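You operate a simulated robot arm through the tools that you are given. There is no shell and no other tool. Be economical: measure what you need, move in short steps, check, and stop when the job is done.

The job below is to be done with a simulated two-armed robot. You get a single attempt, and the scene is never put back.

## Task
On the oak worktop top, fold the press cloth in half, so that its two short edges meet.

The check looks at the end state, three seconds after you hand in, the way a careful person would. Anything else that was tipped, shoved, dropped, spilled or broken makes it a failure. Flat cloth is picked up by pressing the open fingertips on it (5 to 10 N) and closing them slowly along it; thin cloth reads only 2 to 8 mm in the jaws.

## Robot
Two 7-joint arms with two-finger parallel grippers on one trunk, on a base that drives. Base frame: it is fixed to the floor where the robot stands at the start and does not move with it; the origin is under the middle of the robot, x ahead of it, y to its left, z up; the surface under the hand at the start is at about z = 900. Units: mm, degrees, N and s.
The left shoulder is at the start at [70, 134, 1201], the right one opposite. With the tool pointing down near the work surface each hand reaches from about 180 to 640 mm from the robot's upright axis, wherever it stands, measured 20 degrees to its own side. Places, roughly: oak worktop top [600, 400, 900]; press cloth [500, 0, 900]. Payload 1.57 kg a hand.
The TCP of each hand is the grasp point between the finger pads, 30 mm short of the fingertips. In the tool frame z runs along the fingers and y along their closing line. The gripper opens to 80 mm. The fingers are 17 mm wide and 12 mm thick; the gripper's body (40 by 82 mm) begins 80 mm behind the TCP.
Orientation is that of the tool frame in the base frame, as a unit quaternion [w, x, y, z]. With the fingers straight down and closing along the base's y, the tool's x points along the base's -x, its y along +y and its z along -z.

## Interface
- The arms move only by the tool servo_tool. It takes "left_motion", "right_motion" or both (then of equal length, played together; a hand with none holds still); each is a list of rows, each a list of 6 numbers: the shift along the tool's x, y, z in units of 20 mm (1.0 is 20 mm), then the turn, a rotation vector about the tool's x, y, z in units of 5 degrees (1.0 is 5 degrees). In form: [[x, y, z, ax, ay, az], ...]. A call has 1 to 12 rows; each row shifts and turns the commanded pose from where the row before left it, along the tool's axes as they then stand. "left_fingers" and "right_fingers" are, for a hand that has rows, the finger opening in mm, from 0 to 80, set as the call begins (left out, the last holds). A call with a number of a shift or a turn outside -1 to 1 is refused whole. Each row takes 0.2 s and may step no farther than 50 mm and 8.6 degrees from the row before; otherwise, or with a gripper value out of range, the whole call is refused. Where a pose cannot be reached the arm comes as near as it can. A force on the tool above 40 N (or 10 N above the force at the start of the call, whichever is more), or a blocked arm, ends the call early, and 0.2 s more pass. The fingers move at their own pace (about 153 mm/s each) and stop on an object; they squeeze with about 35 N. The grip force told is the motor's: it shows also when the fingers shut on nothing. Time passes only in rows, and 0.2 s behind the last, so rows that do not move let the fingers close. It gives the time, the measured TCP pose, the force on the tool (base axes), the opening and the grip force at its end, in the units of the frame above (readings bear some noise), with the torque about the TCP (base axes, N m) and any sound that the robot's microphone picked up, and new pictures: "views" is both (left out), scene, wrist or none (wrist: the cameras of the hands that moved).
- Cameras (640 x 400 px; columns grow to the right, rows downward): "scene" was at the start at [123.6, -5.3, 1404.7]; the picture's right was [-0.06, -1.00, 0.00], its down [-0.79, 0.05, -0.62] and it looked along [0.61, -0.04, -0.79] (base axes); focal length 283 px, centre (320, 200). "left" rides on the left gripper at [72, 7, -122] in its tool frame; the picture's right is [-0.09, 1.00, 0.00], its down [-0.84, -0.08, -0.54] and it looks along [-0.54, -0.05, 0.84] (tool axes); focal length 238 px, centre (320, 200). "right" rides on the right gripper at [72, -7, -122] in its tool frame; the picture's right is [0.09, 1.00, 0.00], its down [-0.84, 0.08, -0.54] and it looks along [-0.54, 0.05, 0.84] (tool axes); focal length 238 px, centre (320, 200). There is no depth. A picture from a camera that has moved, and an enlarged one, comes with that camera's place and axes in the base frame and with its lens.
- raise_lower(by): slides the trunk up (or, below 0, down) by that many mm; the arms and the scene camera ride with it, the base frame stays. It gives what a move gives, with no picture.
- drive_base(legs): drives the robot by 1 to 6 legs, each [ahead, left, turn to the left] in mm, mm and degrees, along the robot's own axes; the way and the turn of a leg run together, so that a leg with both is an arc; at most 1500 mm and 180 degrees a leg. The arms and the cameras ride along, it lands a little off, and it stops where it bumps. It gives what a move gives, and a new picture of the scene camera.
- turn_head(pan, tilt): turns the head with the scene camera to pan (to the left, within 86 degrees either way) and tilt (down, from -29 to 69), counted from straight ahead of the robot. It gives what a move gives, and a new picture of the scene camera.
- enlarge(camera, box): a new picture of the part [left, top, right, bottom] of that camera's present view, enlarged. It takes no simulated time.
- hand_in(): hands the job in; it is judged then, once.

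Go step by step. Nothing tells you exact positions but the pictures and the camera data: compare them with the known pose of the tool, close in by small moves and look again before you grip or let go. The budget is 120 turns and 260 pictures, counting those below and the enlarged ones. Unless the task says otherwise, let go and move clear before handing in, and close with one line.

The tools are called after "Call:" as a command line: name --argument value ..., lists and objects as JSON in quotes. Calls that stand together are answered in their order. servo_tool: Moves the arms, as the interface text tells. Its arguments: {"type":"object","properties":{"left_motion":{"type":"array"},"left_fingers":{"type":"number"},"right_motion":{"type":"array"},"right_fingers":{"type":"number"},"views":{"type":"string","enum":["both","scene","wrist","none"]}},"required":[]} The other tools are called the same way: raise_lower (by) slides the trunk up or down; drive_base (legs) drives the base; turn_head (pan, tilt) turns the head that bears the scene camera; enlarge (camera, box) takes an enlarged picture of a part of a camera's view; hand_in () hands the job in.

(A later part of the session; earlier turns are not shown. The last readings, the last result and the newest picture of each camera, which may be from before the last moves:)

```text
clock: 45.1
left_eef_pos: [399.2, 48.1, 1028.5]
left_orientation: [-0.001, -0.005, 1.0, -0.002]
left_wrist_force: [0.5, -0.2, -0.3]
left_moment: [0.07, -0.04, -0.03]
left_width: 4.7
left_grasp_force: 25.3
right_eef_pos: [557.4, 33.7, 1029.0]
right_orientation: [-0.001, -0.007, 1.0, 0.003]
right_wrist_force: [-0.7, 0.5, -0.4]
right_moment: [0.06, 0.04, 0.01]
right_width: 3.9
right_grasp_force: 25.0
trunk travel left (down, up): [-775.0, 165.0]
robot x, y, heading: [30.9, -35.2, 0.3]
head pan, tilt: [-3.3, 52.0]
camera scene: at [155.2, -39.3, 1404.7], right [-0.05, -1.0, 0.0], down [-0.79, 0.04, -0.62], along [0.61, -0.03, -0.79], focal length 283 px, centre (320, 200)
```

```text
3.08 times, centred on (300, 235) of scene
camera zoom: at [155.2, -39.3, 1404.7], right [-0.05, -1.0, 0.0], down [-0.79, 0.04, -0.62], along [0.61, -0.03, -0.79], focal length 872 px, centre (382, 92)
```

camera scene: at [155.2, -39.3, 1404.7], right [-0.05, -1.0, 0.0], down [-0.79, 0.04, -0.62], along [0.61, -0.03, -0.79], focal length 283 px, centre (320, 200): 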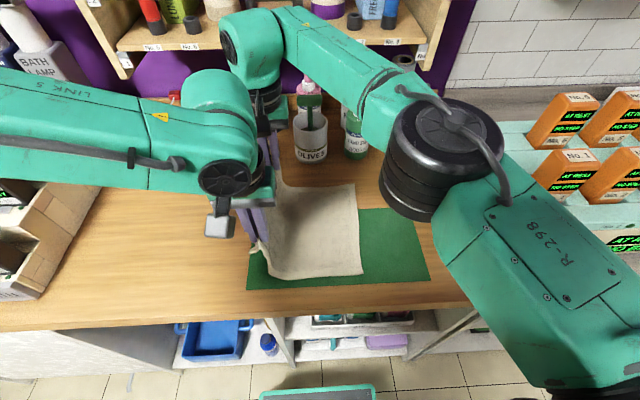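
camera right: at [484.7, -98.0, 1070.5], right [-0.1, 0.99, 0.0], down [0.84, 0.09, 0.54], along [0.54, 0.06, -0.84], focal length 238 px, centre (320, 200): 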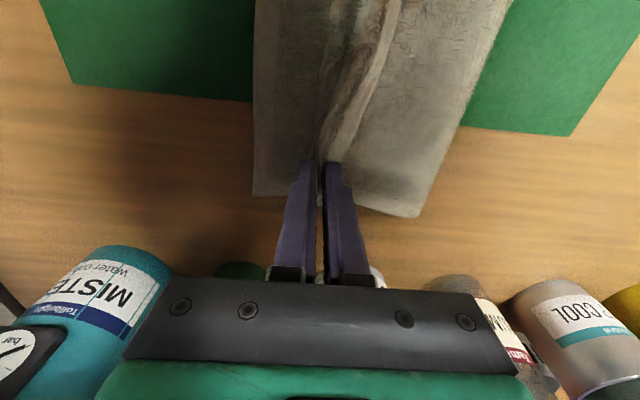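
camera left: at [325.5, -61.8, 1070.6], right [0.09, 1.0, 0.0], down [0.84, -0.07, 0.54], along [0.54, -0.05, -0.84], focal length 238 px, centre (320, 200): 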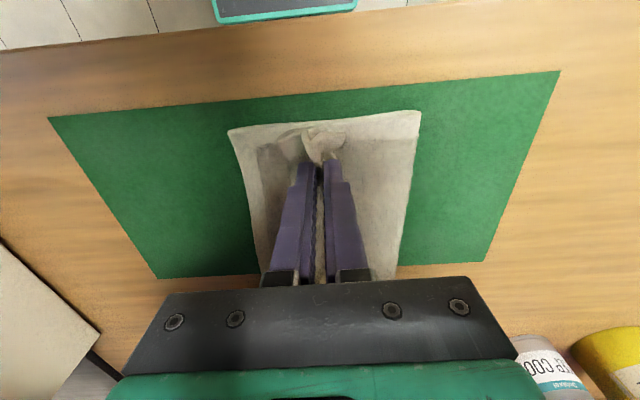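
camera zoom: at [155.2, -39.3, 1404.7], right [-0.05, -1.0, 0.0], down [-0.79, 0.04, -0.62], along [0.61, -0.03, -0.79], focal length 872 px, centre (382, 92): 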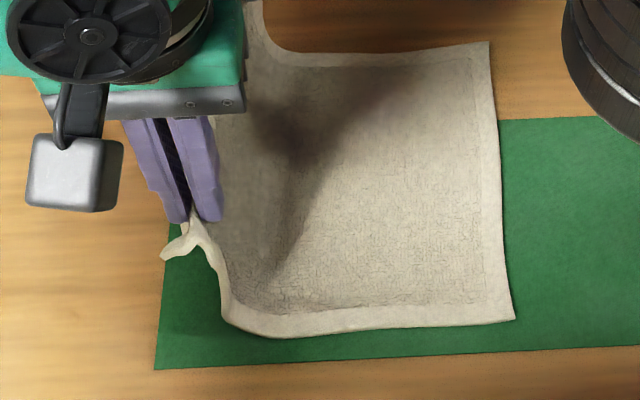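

The right edge is steady at −130. I'll run the shifted arc: down 0, −36; down 18, −30; down 22, −22.

Call:
drive_base --legs '[[0, -36, 0]]'

Call:
servo_tool --left_motion '[[0, 0, 0.5, 0, 0, 0], [0, 0, 0.4, 0, 0, 0], [0, 0, 0, 0, 0, 0]]' --right_motion '[[0, 0, 0.5, 0, 0, 0], [0, 0, 0.4, 0, 0, 0], [0, 0, 0, 0, 0, 0]]' --views "none"

Call:
drive_base --legs '[[0, -28, 0]]'

Call:
servo_tool --left_motion '[[0, 0, 0.6, 0, 0, 0], [0, 0, 0.5, 0, 0, 0], [0, 0, 0, 0, 0, 0]]' --right_motion '[[0, 0, 0.6, 0, 0, 0], [0, 0, 0.5, 0, 0, 0], [0, 0, 0, 0, 0, 0]]' --views "none"

Call:
enlarge --camera "scene" --box '[180, 170, 380, 300]'

Call:
enlarge --camera "right" --box '[0, 0, 640, 400]'

```text
clock: 46.0
left_eef_pos: [397.9, 20.7, 1029.1]
left_orientation: [0.001, -0.005, 1.0, -0.005]
left_wrist_force: [0.5, -0.3, 0.0]
left_moment: [-0.03, -0.04, -0.01]
left_width: 4.8
left_grasp_force: 25.4
right_eef_pos: [557.1, 6.5, 1028.0]
right_orientation: [-0.001, -0.008, 1.0, -0.001]
right_wrist_force: [-1.9, 0.2, -0.1]
right_moment: [-0.04, 0.03, -0.02]
right_width: 3.9
right_grasp_force: 24.1
trunk travel left (down, up): [-775.0, 165.0]
robot x, y, heading: [30.3, -67.4, 0.3]
head pan, tilt: [-3.3, 52.0]
camera scene: at [155.4, -64.7, 1404.7], right [-0.05, -1.0, 0.01], down [-0.79, 0.04, -0.62], along [0.61, -0.04, -0.79], focal length 283 px, centre (320, 200)
```

scene: 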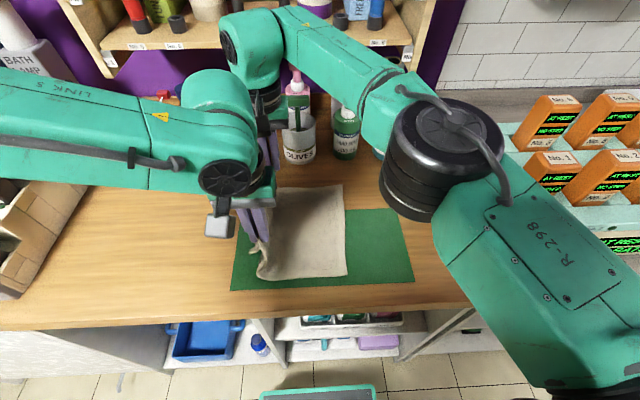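

```text
clock: 46.8
left_eef_pos: [399.0, 14.5, 1010.5]
left_orientation: [0.0, -0.006, 1.0, -0.001]
left_wrist_force: [0.0, -0.4, -0.3]
left_moment: [0.03, 0.0, 0.02]
left_width: 4.5
left_grasp_force: 25.1
right_eef_pos: [557.1, -0.9, 1010.6]
right_orientation: [0.0, -0.007, 1.0, 0.002]
right_wrist_force: [-0.1, 0.6, 0.2]
right_moment: [0.04, 0.0, 0.04]
right_width: 4.1
right_grasp_force: 24.9
trunk travel left (down, up): [-775.0, 165.0]
robot x, y, heading: [31.7, -68.3, 0.4]
head pan, tilt: [-3.3, 52.0]
```

```text
clock: 47.6
left_eef_pos: [399.1, -8.3, 1010.5]
left_orientation: [0.001, -0.005, 1.0, -0.005]
left_wrist_force: [0.5, 1.1, -0.1]
left_moment: [-0.02, 0.0, -0.01]
left_width: 4.5
left_grasp_force: 24.6
right_eef_pos: [556.5, -22.9, 1010.5]
right_orientation: [-0.001, -0.007, 1.0, 0.0]
right_wrist_force: [-0.1, -0.1, -0.1]
right_moment: [-0.02, 0.01, -0.02]
right_width: 4.1
right_grasp_force: 25.2
trunk travel left (down, up): [-775.0, 165.0]
robot x, y, heading: [32.5, -95.2, 0.3]
head pan, tilt: [-3.3, 52.0]
camera scene: at [155.6, -93.7, 1404.7], right [-0.05, -1.0, 0.01], down [-0.79, 0.04, -0.62], along [0.61, -0.04, -0.79], focal length 283 px, centre (320, 200)
```

scene: 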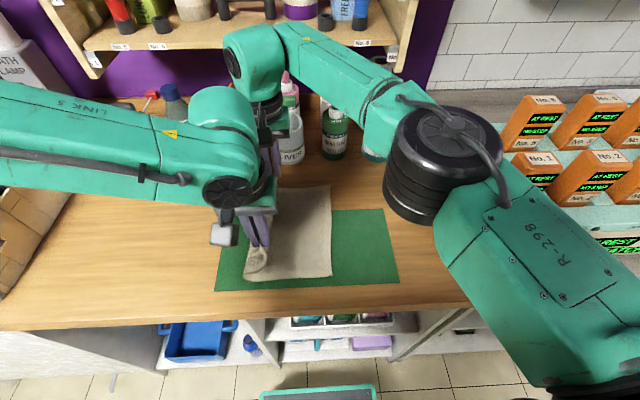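

```text
clock: 48.4
left_eef_pos: [397.3, -13.3, 987.7]
left_orientation: [0.0, -0.005, 1.0, -0.002]
left_wrist_force: [-0.1, -0.8, -0.4]
left_moment: [0.03, -0.03, -0.02]
left_width: 4.2
left_grasp_force: 24.9
right_eef_pos: [554.5, -28.8, 986.9]
right_orientation: [-0.001, -0.008, 1.0, 0.002]
right_wrist_force: [-0.4, 0.6, -0.9]
right_moment: [0.02, 0.03, -0.01]
right_width: 3.9
right_grasp_force: 24.6
trunk travel left (down, up): [-775.0, 165.0]
robot x, y, heading: [31.4, -92.3, 0.1]
head pan, tilt: [-3.3, 52.0]
```

```text
3.08 times, centred on (280, 235) of scene
camera zoom: at [155.2, -101.5, 1404.8], right [-0.05, -1.0, 0.0], down [-0.79, 0.04, -0.62], along [0.62, -0.03, -0.79], focal length 872 px, centre (443, 92)
```

zoom: 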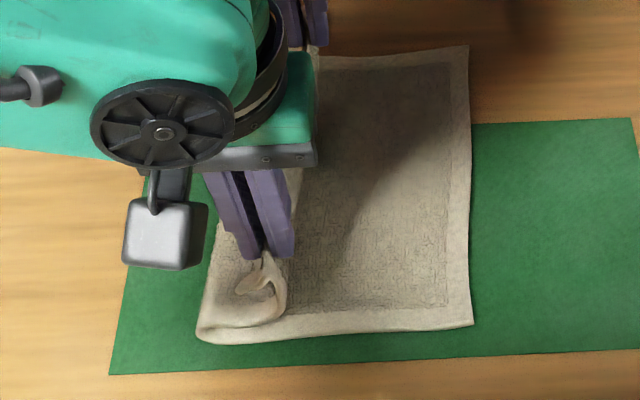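

```text
1.00 times, centred on (320, 200) of right (not enlarged: the box is as wide or as high as the picture)
camera zoom: at [483.4, -36.5, 1110.1], right [-0.11, 0.99, 0.0], down [0.84, 0.09, 0.54], along [0.54, 0.06, -0.84], focal length 238 px, centre (320, 200)
```

zoom: 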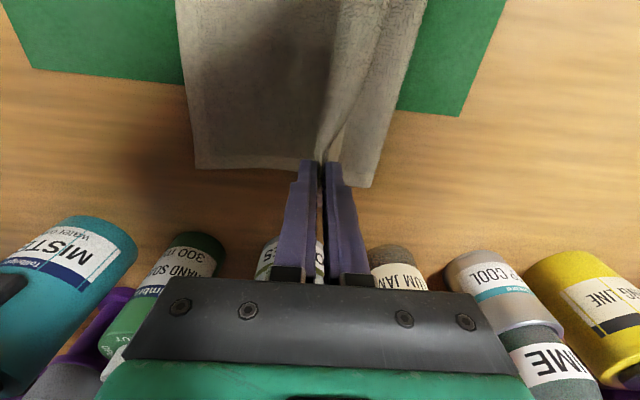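

The fold bulge is now at +36/+29 with the right edge still at −130, so it should settle near the midline. I'll finish laying it down.

Call:
drive_base --legs '[[0, -28, 0]]'

Call:
servo_tool --left_motion '[[0, 0, 0.6, 0, 0, 0], [0, 0, 0.6, 0, 0, 0], [0, 0, 0, 0, 0, 0]]' --right_motion '[[0, 0, 0.6, 0, 0, 0], [0, 0, 0.6, 0, 0, 0], [0, 0, 0, 0, 0, 0]]' --views "none"

Call:
drive_base --legs '[[0, -22, 0]]'

Call:
enlarge --camera "scene" --box '[180, 170, 380, 300]'

Call:
enlarge --camera "right" --box '[0, 0, 640, 400]'

Call:
enlarge --camera "left" --box '[0, 0, 640, 400]'

```text
clock: 49.2
left_eef_pos: [396.7, -35.6, 988.2]
left_orientation: [0.0, -0.006, 1.0, -0.005]
left_wrist_force: [0.5, 1.2, 0.0]
left_moment: [0.0, 0.0, -0.02]
left_width: 4.5
left_grasp_force: 25.0
right_eef_pos: [556.4, -50.7, 988.2]
right_orientation: [-0.002, -0.009, 1.0, -0.001]
right_wrist_force: [-0.8, 0.6, -0.6]
right_moment: [-0.04, 0.01, -0.01]
right_width: 4.0
right_grasp_force: 24.2
trunk travel left (down, up): [-775.0, 165.0]
robot x, y, heading: [28.3, -121.7, 0.3]
head pan, tilt: [-3.3, 52.0]
camera scene: at [155.8, -121.0, 1404.7], right [-0.05, -1.0, 0.01], down [-0.79, 0.04, -0.62], along [0.61, -0.04, -0.79], focal length 283 px, centre (320, 200)
```

scene: 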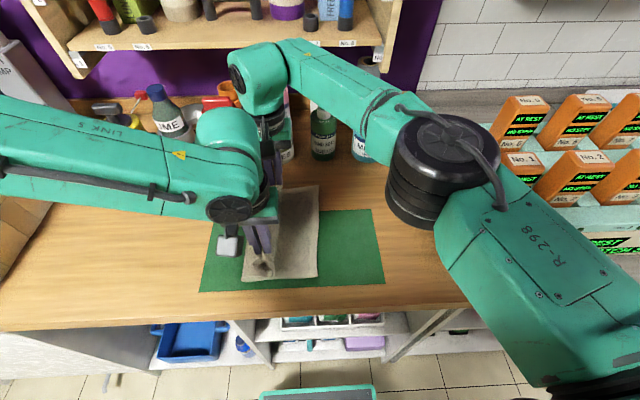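

```text
clock: 50.0
left_eef_pos: [397.9, -39.6, 964.1]
left_orientation: [0.0, -0.006, 1.0, -0.002]
left_wrist_force: [0.5, -0.5, 0.0]
left_moment: [0.0, 0.01, 0.0]
left_width: 4.7
left_grasp_force: 25.1
right_eef_pos: [553.9, -55.7, 963.5]
right_orientation: [-0.001, -0.008, 1.0, 0.002]
right_wrist_force: [0.1, 0.1, 0.4]
right_moment: [0.02, 0.02, -0.03]
right_width: 3.8
right_grasp_force: 24.4
trunk travel left (down, up): [-775.0, 165.0]
robot x, y, heading: [37.1, -123.4, 0.2]
head pan, tilt: [-3.3, 52.0]
```

```text
clock: 50.9
left_eef_pos: [398.1, -56.5, 963.8]
left_orientation: [0.0, -0.006, 1.0, -0.004]
left_wrist_force: [0.0, 0.0, 0.6]
left_moment: [-0.01, -0.02, -0.02]
left_width: 4.6
left_grasp_force: 25.0
right_eef_pos: [555.2, -73.3, 963.7]
right_orientation: [0.0, -0.01, 1.0, 0.0]
right_wrist_force: [-1.2, 0.6, -0.6]
right_moment: [-0.03, 0.0, -0.03]
right_width: 3.8
right_grasp_force: 24.5
trunk travel left (down, up): [-775.0, 165.0]
robot x, y, heading: [33.7, -145.8, 0.5]
head pan, tilt: [-3.3, 52.0]
camera scene: at [155.9, -143.8, 1404.7], right [-0.05, -1.0, 0.0], down [-0.79, 0.04, -0.62], along [0.61, -0.03, -0.79], focal length 283 px, centre (320, 200)
```

scene: 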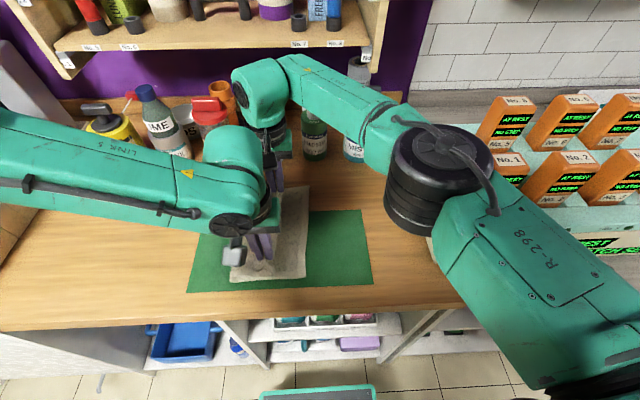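

```text
3.08 times, centred on (280, 235) of scene
camera zoom: at [155.9, -143.8, 1404.7], right [-0.05, -1.0, 0.0], down [-0.79, 0.04, -0.62], along [0.61, -0.03, -0.79], focal length 872 px, centre (443, 92)
```

zoom: 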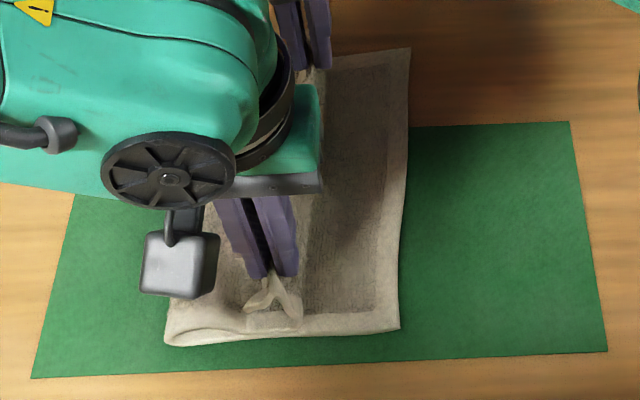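

```text
1.00 times, centred on (320, 200) of right (not enlarged: the box is as wide or as high as the picture)
camera zoom: at [483.2, -80.0, 1086.3], right [-0.11, 0.99, 0.0], down [0.84, 0.09, 0.54], along [0.54, 0.06, -0.84], focal length 238 px, centre (320, 200)
```

zoom: 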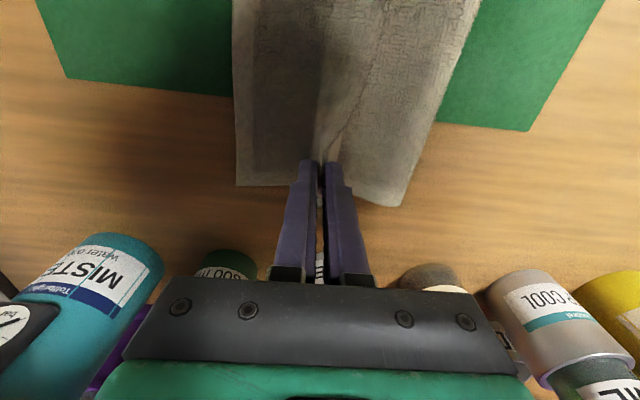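

```text
1.00 times, centred on (320, 200) of left (not enlarged: the box is as wide or as high as the picture)
camera zoom: at [326.1, -51.6, 1086.8], right [0.08, 1.0, -0.01], down [0.84, -0.06, 0.54], along [0.54, -0.05, -0.84], focal length 238 px, centre (320, 200)
```

zoom: 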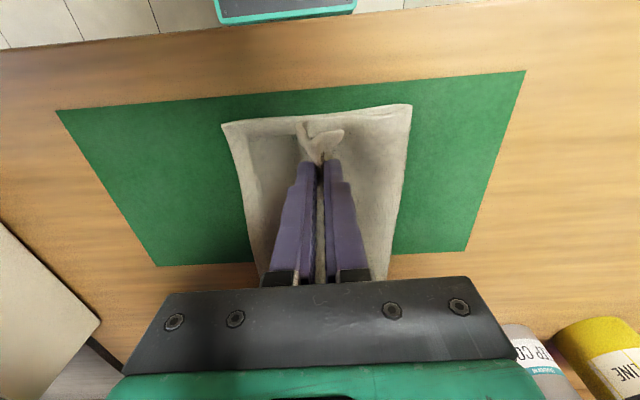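

The far side is right (bottom layer 153 of 151), while the near side's fold is about 12 mm short. I'll do one more pass with the left hand leading 14 mm further left to square up the crease.

Call:
servo_tool --left_motion '[[0, 0.35, -0.85, 0, 0, 0], [0, 0.35, -0.85, 0, 0, 0], [0, 0, -0.85, 0, 0, 0], [0, 0, -0.7, 0, 0, 0], [0, 0, 0, 0, 0, 0]]' --right_motion '[[0, 0, -0.85, 0, 0, 0], [0, 0, -0.85, 0, 0, 0], [0, 0, -0.85, 0, 0, 0], [0, 0, -0.7, 0, 0, 0], [0, 0, 0, 0, 0, 0]]' --views "none"

Call:
drive_base --legs '[[0, 112, 0]]'

Call:
drive_base --legs '[[0, -35, 0]]'

Call:
servo_tool --left_motion '[[0, 0, 0.5, 0, 0, 0], [0, 0, 0.4, 0, 0, 0], [0, 0, 0, 0, 0, 0]]' --right_motion '[[0, 0, 0.5, 0, 0, 0], [0, 0, 0.4, 0, 0, 0], [0, 0, 0, 0, 0, 0]]' --views "none"

Call:
enlarge --camera "scene" --box '[180, 170, 380, 300]'

Call:
enlarge --camera "right" --box '[0, 0, 640, 400]'

```text
clock: 52.0
left_eef_pos: [398.2, -47.5, 1027.8]
left_orientation: [0.0, -0.006, 1.0, -0.001]
left_wrist_force: [0.2, 0.2, 0.3]
left_moment: [-0.01, -0.04, -0.07]
left_width: 4.6
left_grasp_force: 25.0
right_eef_pos: [554.1, -75.8, 1029.7]
right_orientation: [-0.001, -0.01, 1.0, 0.002]
right_wrist_force: [-1.1, -0.3, -0.4]
right_moment: [0.01, 0.02, -0.03]
right_width: 4.1
right_grasp_force: 24.7
trunk travel left (down, up): [-775.0, 165.0]
robot x, y, heading: [32.3, -147.1, 0.6]
head pan, tilt: [-3.3, 52.0]
```

```text
clock: 53.2
left_eef_pos: [397.9, 60.5, 1029.5]
left_orientation: [0.0, -0.006, 1.0, -0.001]
left_wrist_force: [-0.2, -0.4, 0.6]
left_moment: [0.0, -0.01, 0.0]
left_width: 4.4
left_grasp_force: 25.5
right_eef_pos: [554.0, 31.3, 1030.1]
right_orientation: [-0.001, -0.009, 1.0, 0.003]
right_wrist_force: [0.0, 0.6, 0.8]
right_moment: [-0.01, 0.02, -0.01]
right_width: 3.9
right_grasp_force: 24.7
trunk travel left (down, up): [-775.0, 165.0]
robot x, y, heading: [33.7, -38.7, 0.4]
head pan, tilt: [-3.3, 52.0]
camera scene: at [155.0, -41.5, 1404.7], right [-0.05, -1.0, 0.0], down [-0.79, 0.04, -0.62], along [0.61, -0.03, -0.79], focal length 283 px, centre (320, 200)
```

scene: 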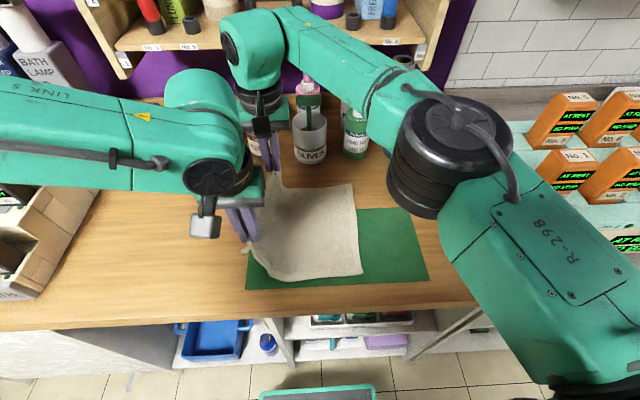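

```text
clock: 54.1
left_eef_pos: [397.5, 35.4, 1029.0]
left_orientation: [0.001, -0.006, 1.0, -0.004]
left_wrist_force: [-0.5, 0.6, -0.5]
left_moment: [-0.07, 0.03, -0.04]
left_width: 4.7
left_grasp_force: 25.1
right_eef_pos: [554.0, 5.6, 1028.8]
right_orientation: [0.0, -0.009, 1.0, -0.001]
right_wrist_force: [-0.4, 0.8, -0.3]
right_moment: [-0.08, -0.01, -0.01]
right_width: 4.0
right_grasp_force: 25.0
trunk travel left (down, up): [-775.0, 165.0]
robot x, y, heading: [33.0, -69.7, 0.5]
head pan, tilt: [-3.3, 52.0]
camera scene: at [155.2, -65.3, 1404.7], right [-0.05, -1.0, 0.01], down [-0.79, 0.04, -0.62], along [0.61, -0.04, -0.79], focal length 283 px, centre (320, 200)
```

scene: 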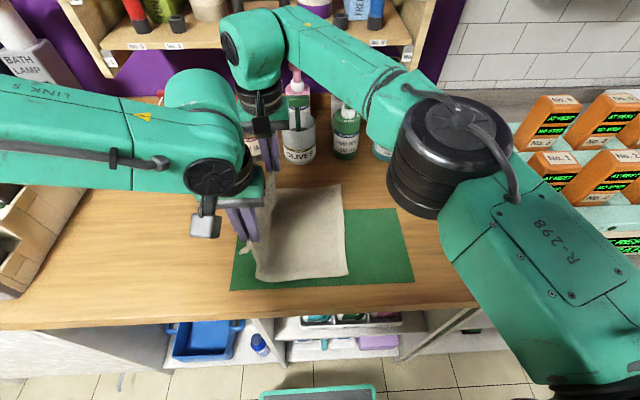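

```text
clock: 54.9
left_eef_pos: [396.9, 27.3, 1011.8]
left_orientation: [0.0, -0.006, 1.0, 0.0]
left_wrist_force: [-0.2, -1.2, -0.7]
left_moment: [0.03, -0.01, 0.01]
left_width: 4.5
left_grasp_force: 25.0
right_eef_pos: [553.9, -0.4, 1011.7]
right_orientation: [0.0, -0.01, 1.0, 0.002]
right_wrist_force: [-1.0, 0.8, -0.8]
right_moment: [0.01, 0.0, 0.0]
right_width: 3.8
right_grasp_force: 24.8
trunk travel left (down, up): [-775.0, 165.0]
robot x, y, heading: [32.3, -72.0, 0.5]
head pan, tilt: [-3.3, 52.0]
```

```text
3.08 times, centred on (280, 235) of scene
camera zoom: at [154.9, -74.7, 1404.7], right [-0.05, -1.0, 0.0], down [-0.79, 0.04, -0.62], along [0.62, -0.03, -0.79], focal length 872 px, centre (443, 92)
```

zoom: 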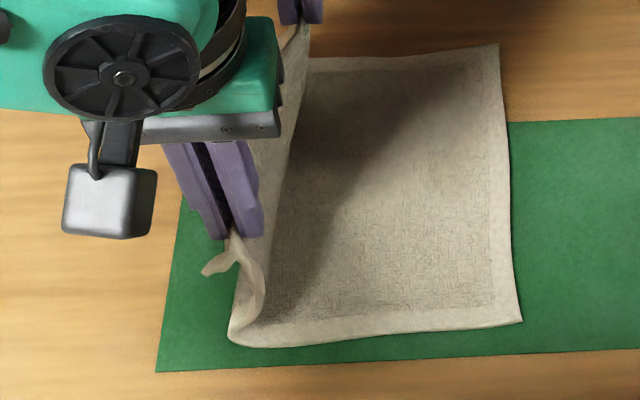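

```text
1.00 times, centred on (320, 200) of right (not enlarged: the box is as wide or as high as the picture)
camera zoom: at [482.2, -8.5, 1133.3], right [-0.11, 0.99, 0.01], down [0.84, 0.09, 0.54], along [0.54, 0.06, -0.84], focal length 238 px, centre (320, 200)
```

zoom: 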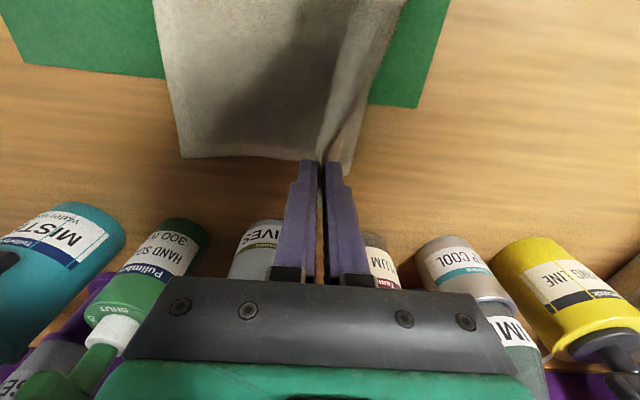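

The near crease now leads at +43, so I'll continue the lay-down.

Call:
drive_base --legs '[[0, -28, 0]]'

Call:
servo_tool --left_motion '[[0, 0, 0.6, 0, 0, 0], [0, 0, 0.5, 0, 0, 0], [0, 0, 0, 0, 0, 0]]' --right_motion '[[0, 0, 0.6, 0, 0, 0], [0, 0, 0.5, 0, 0, 0], [0, 0, 0, 0, 0, 0]]' --views "none"

Call:
drive_base --legs '[[0, -28, 0]]'

Call:
servo_tool --left_motion '[[0, 0, 0.6, 0, 0, 0], [0, 0, 0.6, 0, 0, 0], [0, 0, 0, 0, 0, 0]]' --right_motion '[[0, 0, 0.6, 0, 0, 0], [0, 0, 0.6, 0, 0, 0], [0, 0, 0, 0, 0, 0]]' --views "none"

Call:
drive_base --legs '[[0, -18, 0]]'

Call:
enlarge --camera "scene" --box '[180, 170, 380, 300]'

Call:
enlarge --camera "right" --box '[0, 0, 640, 400]'

```text
clock: 55.7
left_eef_pos: [398.0, 4.6, 1010.7]
left_orientation: [-0.001, -0.007, 1.0, -0.004]
left_wrist_force: [-0.1, -0.1, 0.0]
left_moment: [-0.03, 0.01, -0.02]
left_width: 4.5
left_grasp_force: 25.4
right_eef_pos: [553.6, -23.2, 1009.7]
right_orientation: [-0.001, -0.01, 1.0, -0.001]
right_wrist_force: [-0.5, -0.3, 0.2]
right_moment: [-0.04, 0.0, -0.03]
right_width: 3.9
right_grasp_force: 25.0
trunk travel left (down, up): [-775.0, 165.0]
robot x, y, heading: [34.1, -96.3, 0.4]
head pan, tilt: [-3.3, 52.0]
camera scene: at [155.5, -95.1, 1404.7], right [-0.05, -1.0, 0.01], down [-0.79, 0.04, -0.62], along [0.61, -0.03, -0.79], focal length 283 px, centre (320, 200)
```

scene: 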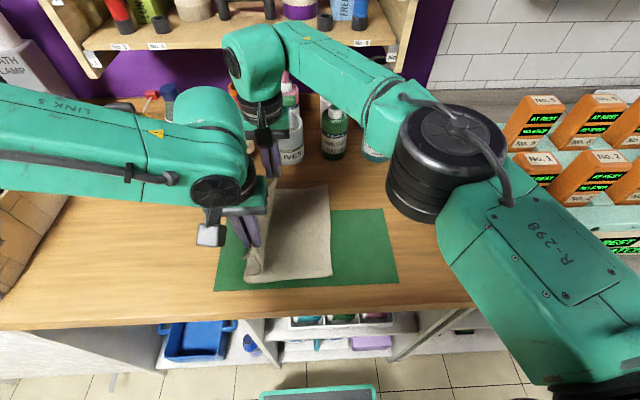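

```text
clock: 56.5
left_eef_pos: [398.5, -3.5, 990.6]
left_orientation: [0.0, -0.007, 1.0, -0.001]
left_wrist_force: [0.1, -0.2, 0.3]
left_moment: [0.03, -0.02, -0.02]
left_width: 4.7
left_grasp_force: 25.0
right_eef_pos: [554.3, -29.7, 987.6]
right_orientation: [0.0, -0.01, 1.0, 0.003]
right_wrist_force: [-0.8, 0.5, -0.2]
right_moment: [0.06, 0.02, -0.03]
right_width: 3.9
right_grasp_force: 24.7
trunk travel left (down, up): [-775.0, 165.0]
robot x, y, heading: [29.4, -99.8, 0.3]
head pan, tilt: [-3.3, 52.0]
```

```text
clock: 57.3
left_eef_pos: [399.7, -25.2, 988.5]
left_orientation: [0.0, -0.008, 1.0, -0.004]
left_wrist_force: [0.9, 0.5, -0.5]
left_moment: [-0.05, 0.0, -0.04]
left_width: 4.5
left_grasp_force: 25.2
right_eef_pos: [554.2, -51.0, 988.6]
right_orientation: [-0.001, -0.011, 1.0, 0.0]
right_wrist_force: [0.6, 0.6, 0.2]
right_moment: [-0.03, 0.01, -0.03]
right_width: 3.9
right_grasp_force: 24.4
trunk travel left (down, up): [-775.0, 165.0]
robot x, y, heading: [31.0, -124.8, 0.6]
head pan, tilt: [-3.3, 52.0]
camera scene: at [155.7, -122.6, 1404.7], right [-0.05, -1.0, 0.01], down [-0.79, 0.04, -0.62], along [0.61, -0.03, -0.79], focal length 283 px, centre (320, 200)
```

scene: 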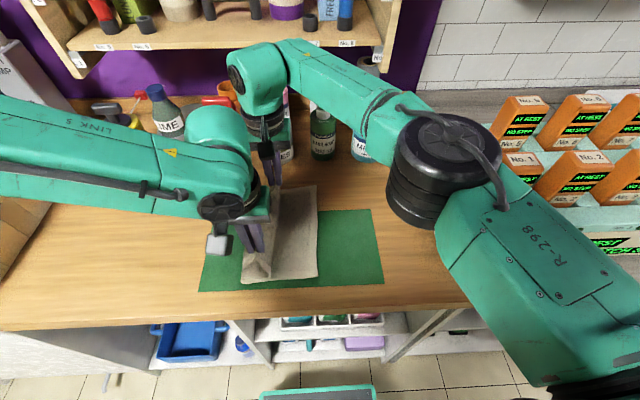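

```text
clock: 58.1
left_eef_pos: [398.1, -31.6, 963.8]
left_orientation: [0.0, -0.007, 1.0, -0.001]
left_wrist_force: [-0.2, 0.0, 0.1]
left_moment: [0.01, 0.03, -0.03]
left_width: 4.7
left_grasp_force: 25.2
right_eef_pos: [553.2, -54.9, 963.6]
right_orientation: [-0.001, -0.01, 1.0, 0.003]
right_wrist_force: [0.2, -0.2, 0.0]
right_moment: [0.0, -0.01, -0.02]
right_width: 4.0
right_grasp_force: 24.9
trunk travel left (down, up): [-775.0, 165.0]
robot x, y, heading: [29.9, -122.9, 0.7]
head pan, tilt: [-3.3, 52.0]
```

```text
clock: 58.9
left_eef_pos: [398.8, -45.4, 962.8]
left_orientation: [-0.001, -0.007, 1.0, -0.003]
left_wrist_force: [1.0, 0.8, -0.5]
left_moment: [-0.01, 0.01, -0.04]
left_width: 4.6
left_grasp_force: 24.8
right_eef_pos: [552.7, -69.3, 963.3]
right_orientation: [0.0, -0.01, 1.0, 0.001]
right_wrist_force: [-0.5, 0.1, 0.4]
right_moment: [-0.04, 0.01, -0.05]
right_width: 3.7
right_grasp_force: 24.3
trunk travel left (down, up): [-775.0, 165.0]
robot x, y, heading: [33.5, -144.1, 0.8]
head pan, tilt: [-3.3, 52.0]
camera scene: at [155.8, -142.5, 1404.7], right [-0.05, -1.0, 0.0], down [-0.79, 0.04, -0.62], along [0.61, -0.03, -0.79], focal length 283 px, centre (320, 200)
```

scene: 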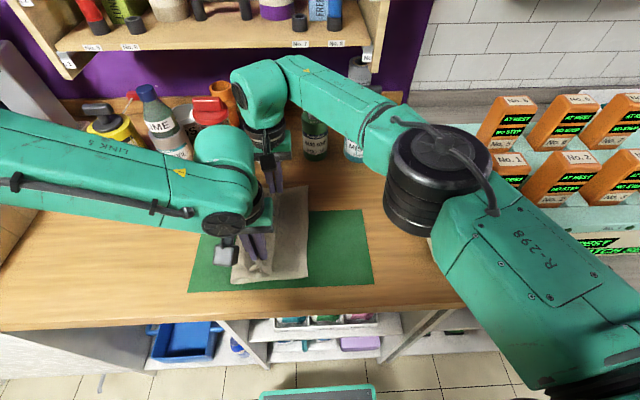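

```text
3.08 times, centred on (280, 235) of scene
camera zoom: at [155.8, -142.5, 1404.7], right [-0.05, -1.0, 0.0], down [-0.79, 0.04, -0.62], along [0.61, -0.03, -0.79], focal length 872 px, centre (443, 92)
```

zoom: 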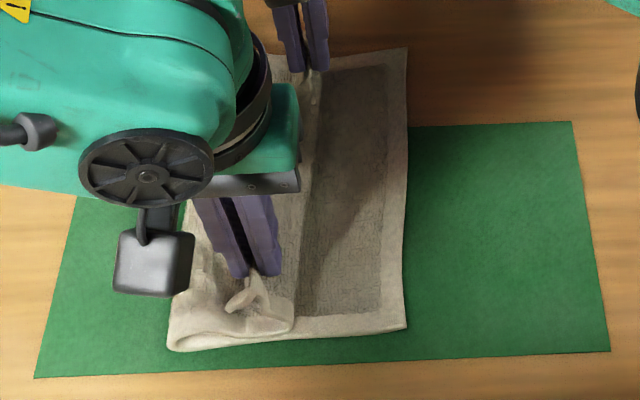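

```text
1.00 times, centred on (320, 200) of right (not enlarged: the box is as wide or as high as the picture)
camera zoom: at [482.1, -76.9, 1085.3], right [-0.11, 0.99, 0.0], down [0.84, 0.1, 0.54], along [0.54, 0.06, -0.84], focal length 238 px, centre (320, 200)
```

zoom: 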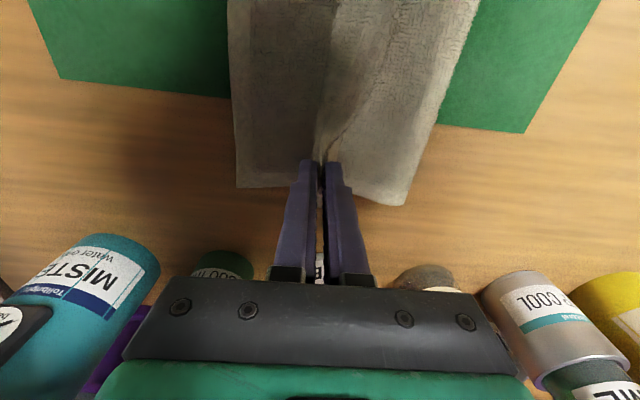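

Bottom layer lengths are now about 141 near and 150 far, out of 303, which is close to half. I'll draw the low hands further right to straighten the flap without pulling it taut, then lower.

Call:
drive_base --legs '[[0, -22, 0]]'

Call:
servo_tool --left_motion '[[0, -0.5, 0.3, 0, 0, 0], [0, -0.5, 0.3, 0, 0, 0], [0, -0.2, 0.3, 0, 0, 0], [0, 0, 0.2, 0, 0, 0], [0, 0, 0, 0, 0, 0]]' --right_motion '[[0, 0, 0.3, 0, 0, 0], [0, 0, 0.3, 0, 0, 0], [0, 0, 0.3, 0, 0, 0], [0, 0, 0.2, 0, 0, 0], [0, 0, 0, 0, 0, 0]]'

Call:
enlarge --camera "scene" --box '[180, 170, 380, 300]'

```text
clock: 59.7
left_eef_pos: [398.8, -66.6, 964.1]
left_orientation: [-0.001, -0.008, 1.0, -0.003]
left_wrist_force: [0.1, 0.4, -0.3]
left_moment: [0.01, -0.01, -0.03]
left_width: 4.5
left_grasp_force: 25.5
right_eef_pos: [553.6, -90.1, 962.8]
right_orientation: [0.0, -0.012, 1.0, 0.001]
right_wrist_force: [-1.1, 0.9, -0.4]
right_moment: [-0.02, 0.02, 0.0]
right_width: 3.9
right_grasp_force: 25.1
trunk travel left (down, up): [-775.0, 165.0]
robot x, y, heading: [26.2, -163.8, 0.5]
head pan, tilt: [-3.3, 52.0]
camera scene: at [156.0, -164.2, 1404.7], right [-0.05, -1.0, 0.0], down [-0.79, 0.04, -0.62], along [0.61, -0.03, -0.79], focal length 283 px, centre (320, 200)
```

scene: 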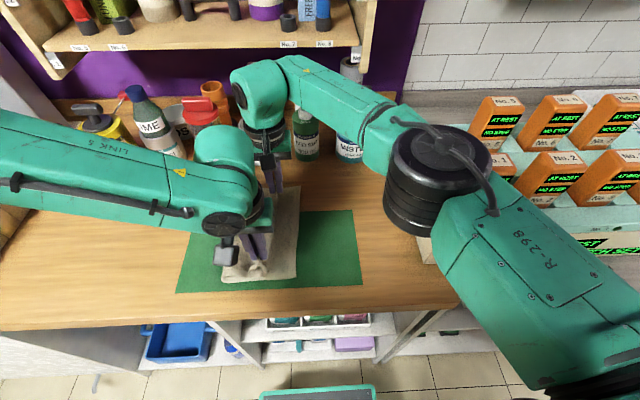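

```text
clock: 60.9
left_eef_pos: [400.2, -94.1, 943.2]
left_orientation: [0.0, -0.007, 1.0, 0.0]
left_wrist_force: [0.6, 0.3, 1.6]
left_moment: [0.04, -0.02, -0.03]
left_width: 4.9
left_grasp_force: 25.4
right_eef_pos: [553.3, -94.3, 942.7]
right_orientation: [0.0, -0.012, 1.0, 0.003]
right_wrist_force: [-0.2, -0.8, 2.2]
right_moment: [-0.02, -0.01, -0.02]
right_width: 4.1
right_grasp_force: 24.7
trunk travel left (down, up): [-775.0, 165.0]
robot x, y, heading: [35.5, -165.2, 0.6]
head pan, tilt: [-3.3, 52.0]
camera scene: at [155.1, -169.2, 1404.8], right [-0.05, -1.0, 0.0], down [-0.79, 0.04, -0.62], along [0.62, -0.03, -0.79], focal length 283 px, centre (320, 200)
camera right: at [481.8, -102.5, 1063.9], right [-0.11, 0.99, 0.01], down [0.83, 0.09, 0.54], along [0.54, 0.07, -0.84], focal length 238 px, centre (320, 200)
camera left: at [328.0, -89.0, 1065.4], right [0.08, 1.0, 0.0], down [0.84, -0.06, 0.54], along [0.54, -0.04, -0.84], focal length 238 px, centre (320, 200)
```

scene: 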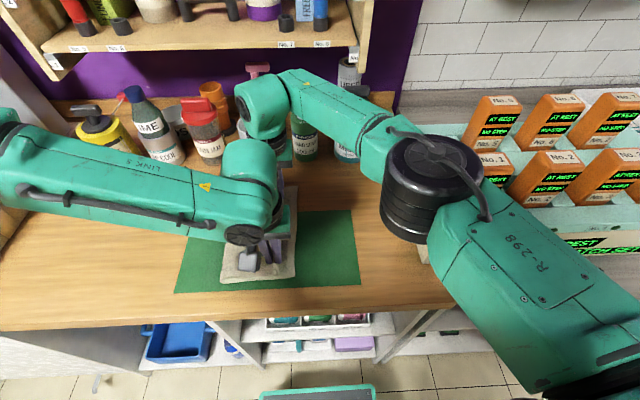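
right: 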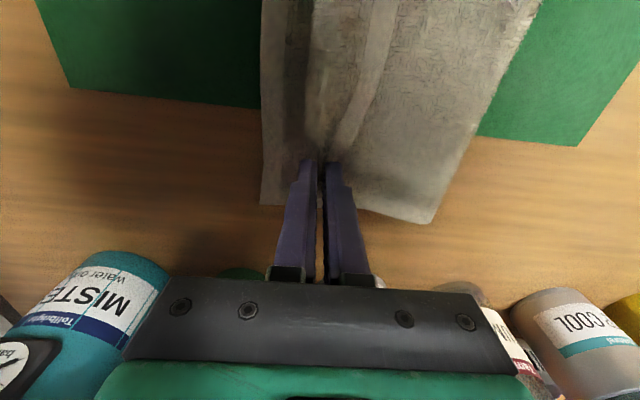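
left: 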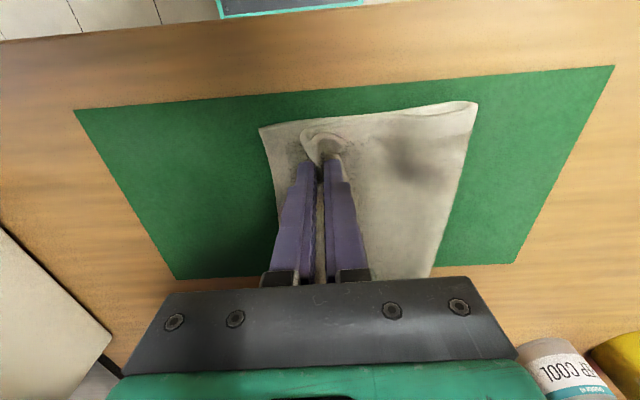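

```text
3.08 times, centred on (280, 235) of scene
camera zoom: at [155.1, -169.2, 1404.8], right [-0.05, -1.0, 0.0], down [-0.79, 0.04, -0.62], along [0.62, -0.03, -0.79], focal length 872 px, centre (443, 92)
```

zoom: 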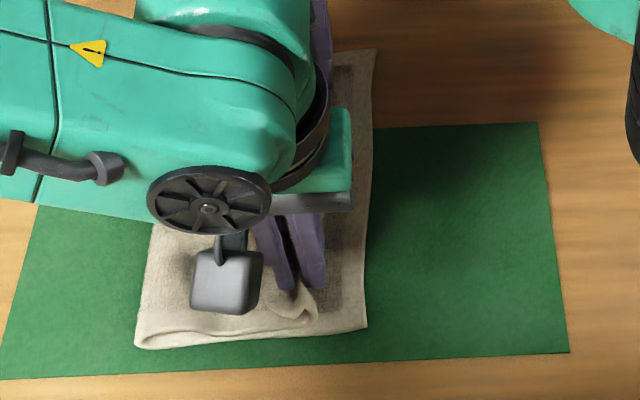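

The flap is lying down with both tips lightly in contact. I'll open the fingers a little and see how the edge falls.

Call:
servo_tool --left_motion '[[0, 0, 0, 0, 0, 0], [0, 0, 0, 0, 0, 0], [0, 0, 0, 0, 0, 0]]' --right_motion '[[0, 0, 0, 0, 0, 0], [0, 0, 0, 0, 0, 0], [0, 0, 0, 0, 0, 0]]' --left_fingers 24 --right_fingers 24

```text
clock: 61.7
left_eef_pos: [401.4, -94.0, 942.2]
left_orientation: [-0.001, -0.008, 1.0, -0.001]
left_wrist_force: [0.2, 0.5, 2.0]
left_moment: [0.0, 0.0, 0.01]
left_width: 23.7
left_grasp_force: 0.1
right_eef_pos: [554.2, -94.8, 941.3]
right_orientation: [-0.001, -0.012, 1.0, 0.002]
right_wrist_force: [-0.1, -0.8, 1.9]
right_moment: [0.0, 0.02, 0.01]
right_width: 23.5
right_grasp_force: 0.1
trunk travel left (down, up): [-775.0, 165.0]
robot x, y, heading: [32.1, -168.2, 0.4]
head pan, tilt: [-3.3, 52.0]
camera scene: at [155.6, -169.2, 1404.7], right [-0.05, -1.0, 0.0], down [-0.79, 0.04, -0.62], along [0.62, -0.03, -0.79], focal length 283 px, centre (320, 200)
camera right: at [482.1, -102.4, 1063.7], right [-0.12, 0.99, 0.01], down [0.84, 0.09, 0.54], along [0.54, 0.07, -0.84], focal length 238 px, centre (320, 200)
camera left: at [328.4, -88.9, 1065.3], right [0.08, 1.0, 0.0], down [0.84, -0.06, 0.54], along [0.54, -0.04, -0.84], focal length 238 px, centre (320, 200)
```

scene: 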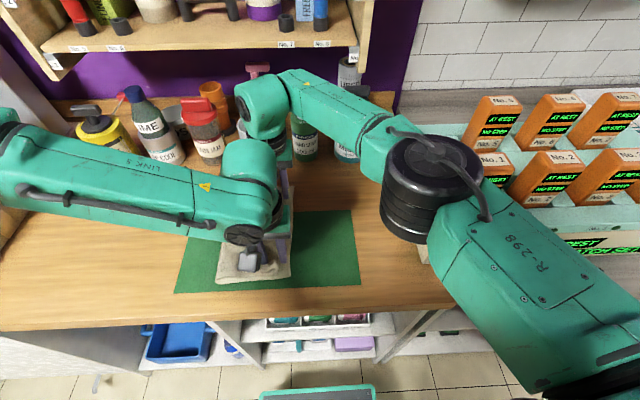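
right: 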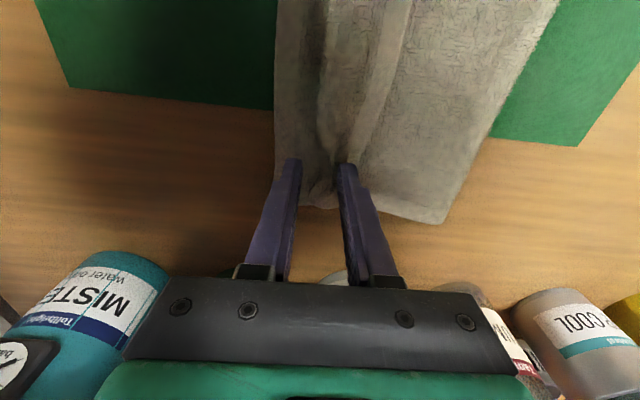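
left: 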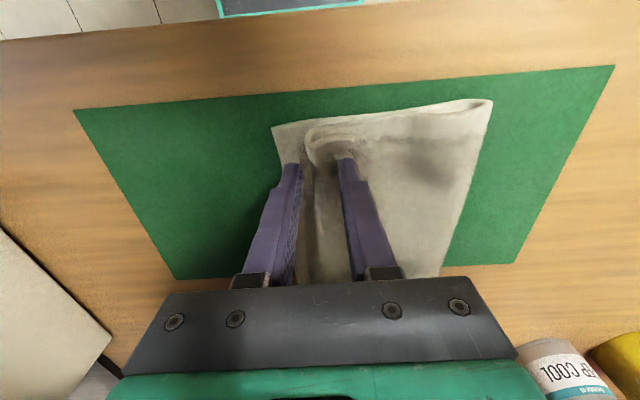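

Released. I'll lift straight up 60 mm to see the edge.

Call:
servo_tool --left_motion '[[0, 0, -0.4, 0, 0, 0], [0, 0, -0.8, 0, 0, 0], [0, 0, -0.9, 0, 0, 0], [0, 0, -0.9, 0, 0, 0], [0, 0, 0, 0, 0, 0]]' --right_motion '[[0, 0, -0.4, 0, 0, 0], [0, 0, -0.8, 0, 0, 0], [0, 0, -0.9, 0, 0, 0], [0, 0, -0.9, 0, 0, 0], [0, 0, 0, 0, 0, 0]]'

Call:
enlarge --camera "scene" --box '[180, 170, 380, 300]'

```text
clock: 62.9
left_eef_pos: [400.8, -92.1, 1002.8]
left_orientation: [-0.001, -0.007, 1.0, -0.002]
left_wrist_force: [-0.3, 0.1, -0.2]
left_moment: [-0.01, -0.03, -0.02]
left_width: 24.1
left_grasp_force: 0.1
right_eef_pos: [554.2, -95.0, 1002.3]
right_orientation: [-0.001, -0.011, 1.0, 0.003]
right_wrist_force: [-0.8, 0.3, -0.1]
right_moment: [-0.01, 0.03, 0.0]
right_width: 24.3
right_grasp_force: 0.1
trunk travel left (down, up): [-775.0, 165.0]
robot x, y, heading: [35.6, -166.0, 0.3]
head pan, tilt: [-3.3, 52.0]
camera scene: at [156.2, -168.9, 1404.7], right [-0.05, -1.0, 0.0], down [-0.79, 0.04, -0.62], along [0.61, -0.03, -0.79], focal length 283 px, centre (320, 200)
camera right: at [483.2, -102.8, 1124.2], right [-0.12, 0.99, 0.01], down [0.84, 0.09, 0.54], along [0.54, 0.07, -0.84], focal length 238 px, centre (320, 200)
camera left: at [328.4, -87.5, 1125.3], right [0.08, 1.0, 0.0], down [0.84, -0.06, 0.54], along [0.54, -0.04, -0.84], focal length 238 px, centre (320, 200)
```

scene: 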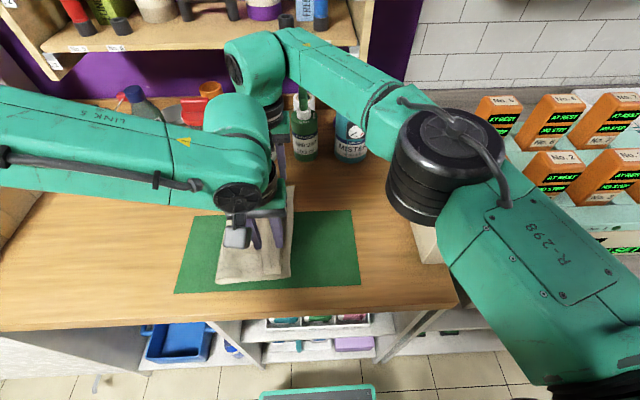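
right: 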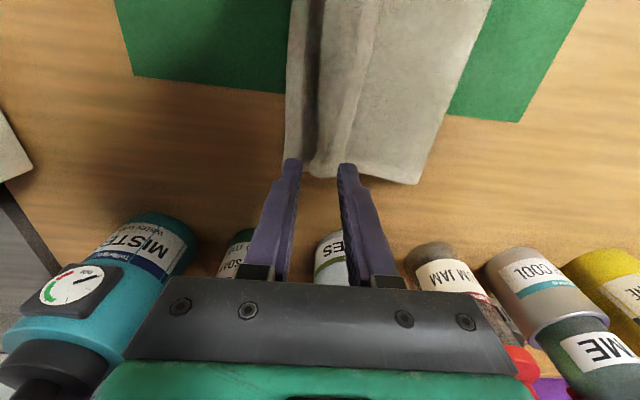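
left: 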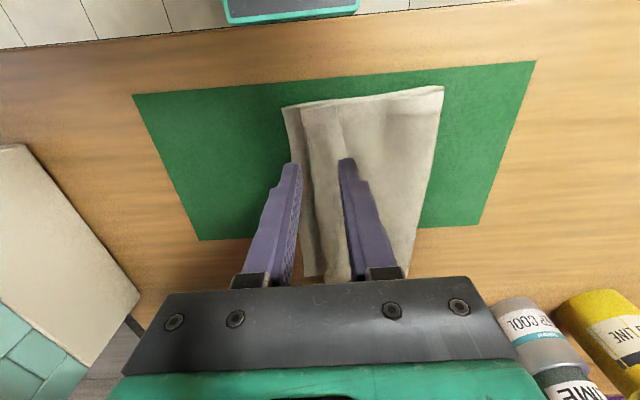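

```text
3.08 times, centred on (280, 235) of scene
camera zoom: at [156.2, -168.9, 1404.7], right [-0.05, -1.0, 0.0], down [-0.79, 0.04, -0.62], along [0.61, -0.03, -0.79], focal length 872 px, centre (443, 92)
```

zoom: 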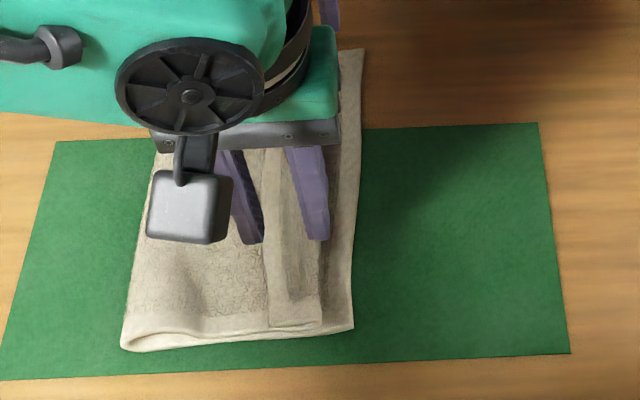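

The top layer landed well, but its last 30 mm is turned back as a hem (free edge y≈−70, crease ≈−100). If it's unrolled outward it will land at about −123 to −136 against the bottom edge at −124. I'll press the closed fingertips on the hem and drag it outward with both hands.

Call:
servo_tool --left_motion '[[0, 0.25, 0.8, 0, 0, 0], [0, 0, 0.8, 0, 0, 0], [0, 0, 0.8, 0, 0, 0], [0, 0, 0.4, 0, 0, 0], [0, 0, 0, 0, 0, 0]]' --right_motion '[[0, 0.65, 0.8, 0, 0, 0], [0, 0, 0.8, 0, 0, 0], [0, 0, 0.8, 0, 0, 0], [0, 0, 0.4, 0, 0, 0], [0, 0, 0, 0, 0, 0]]' --left_fingers 0 --right_fingers 0 --views "wrist"

```text
clock: 64.1
left_eef_pos: [398.5, -87.8, 943.7]
left_orientation: [0.001, -0.008, 1.0, -0.001]
left_wrist_force: [-0.5, 0.1, 1.3]
left_moment: [0.0, 0.03, 0.02]
left_width: 0.0
left_grasp_force: 21.3
right_eef_pos: [552.8, -81.0, 944.9]
right_orientation: [0.0, -0.012, 1.0, 0.002]
right_wrist_force: [-0.5, 0.4, 0.8]
right_moment: [-0.03, 0.01, 0.0]
right_width: 0.1
right_grasp_force: 21.1
trunk travel left (down, up): [-775.0, 165.0]
robot x, y, heading: [32.5, -160.3, 0.5]
head pan, tilt: [-3.3, 52.0]
camera right: at [481.6, -88.6, 1067.4], right [-0.12, 0.99, 0.01], down [0.84, 0.09, 0.54], along [0.54, 0.07, -0.84], focal length 238 px, centre (320, 200)
camera left: at [326.7, -83.2, 1067.1], right [0.08, 1.0, 0.0], down [0.84, -0.06, 0.54], along [0.54, -0.04, -0.84], focal length 238 px, centre (320, 200)
```

right: 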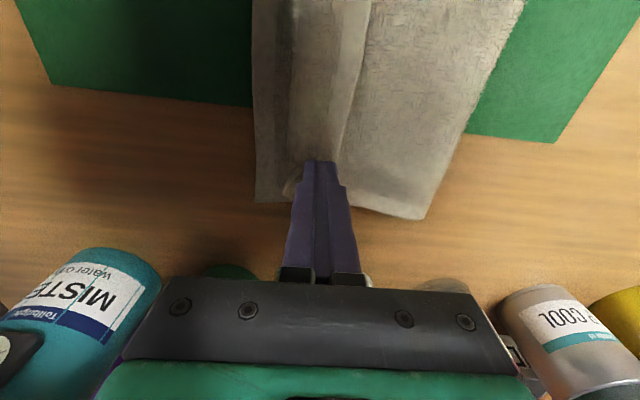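
left: 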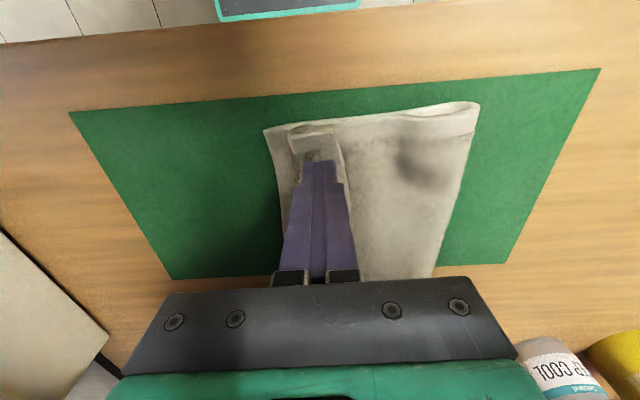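

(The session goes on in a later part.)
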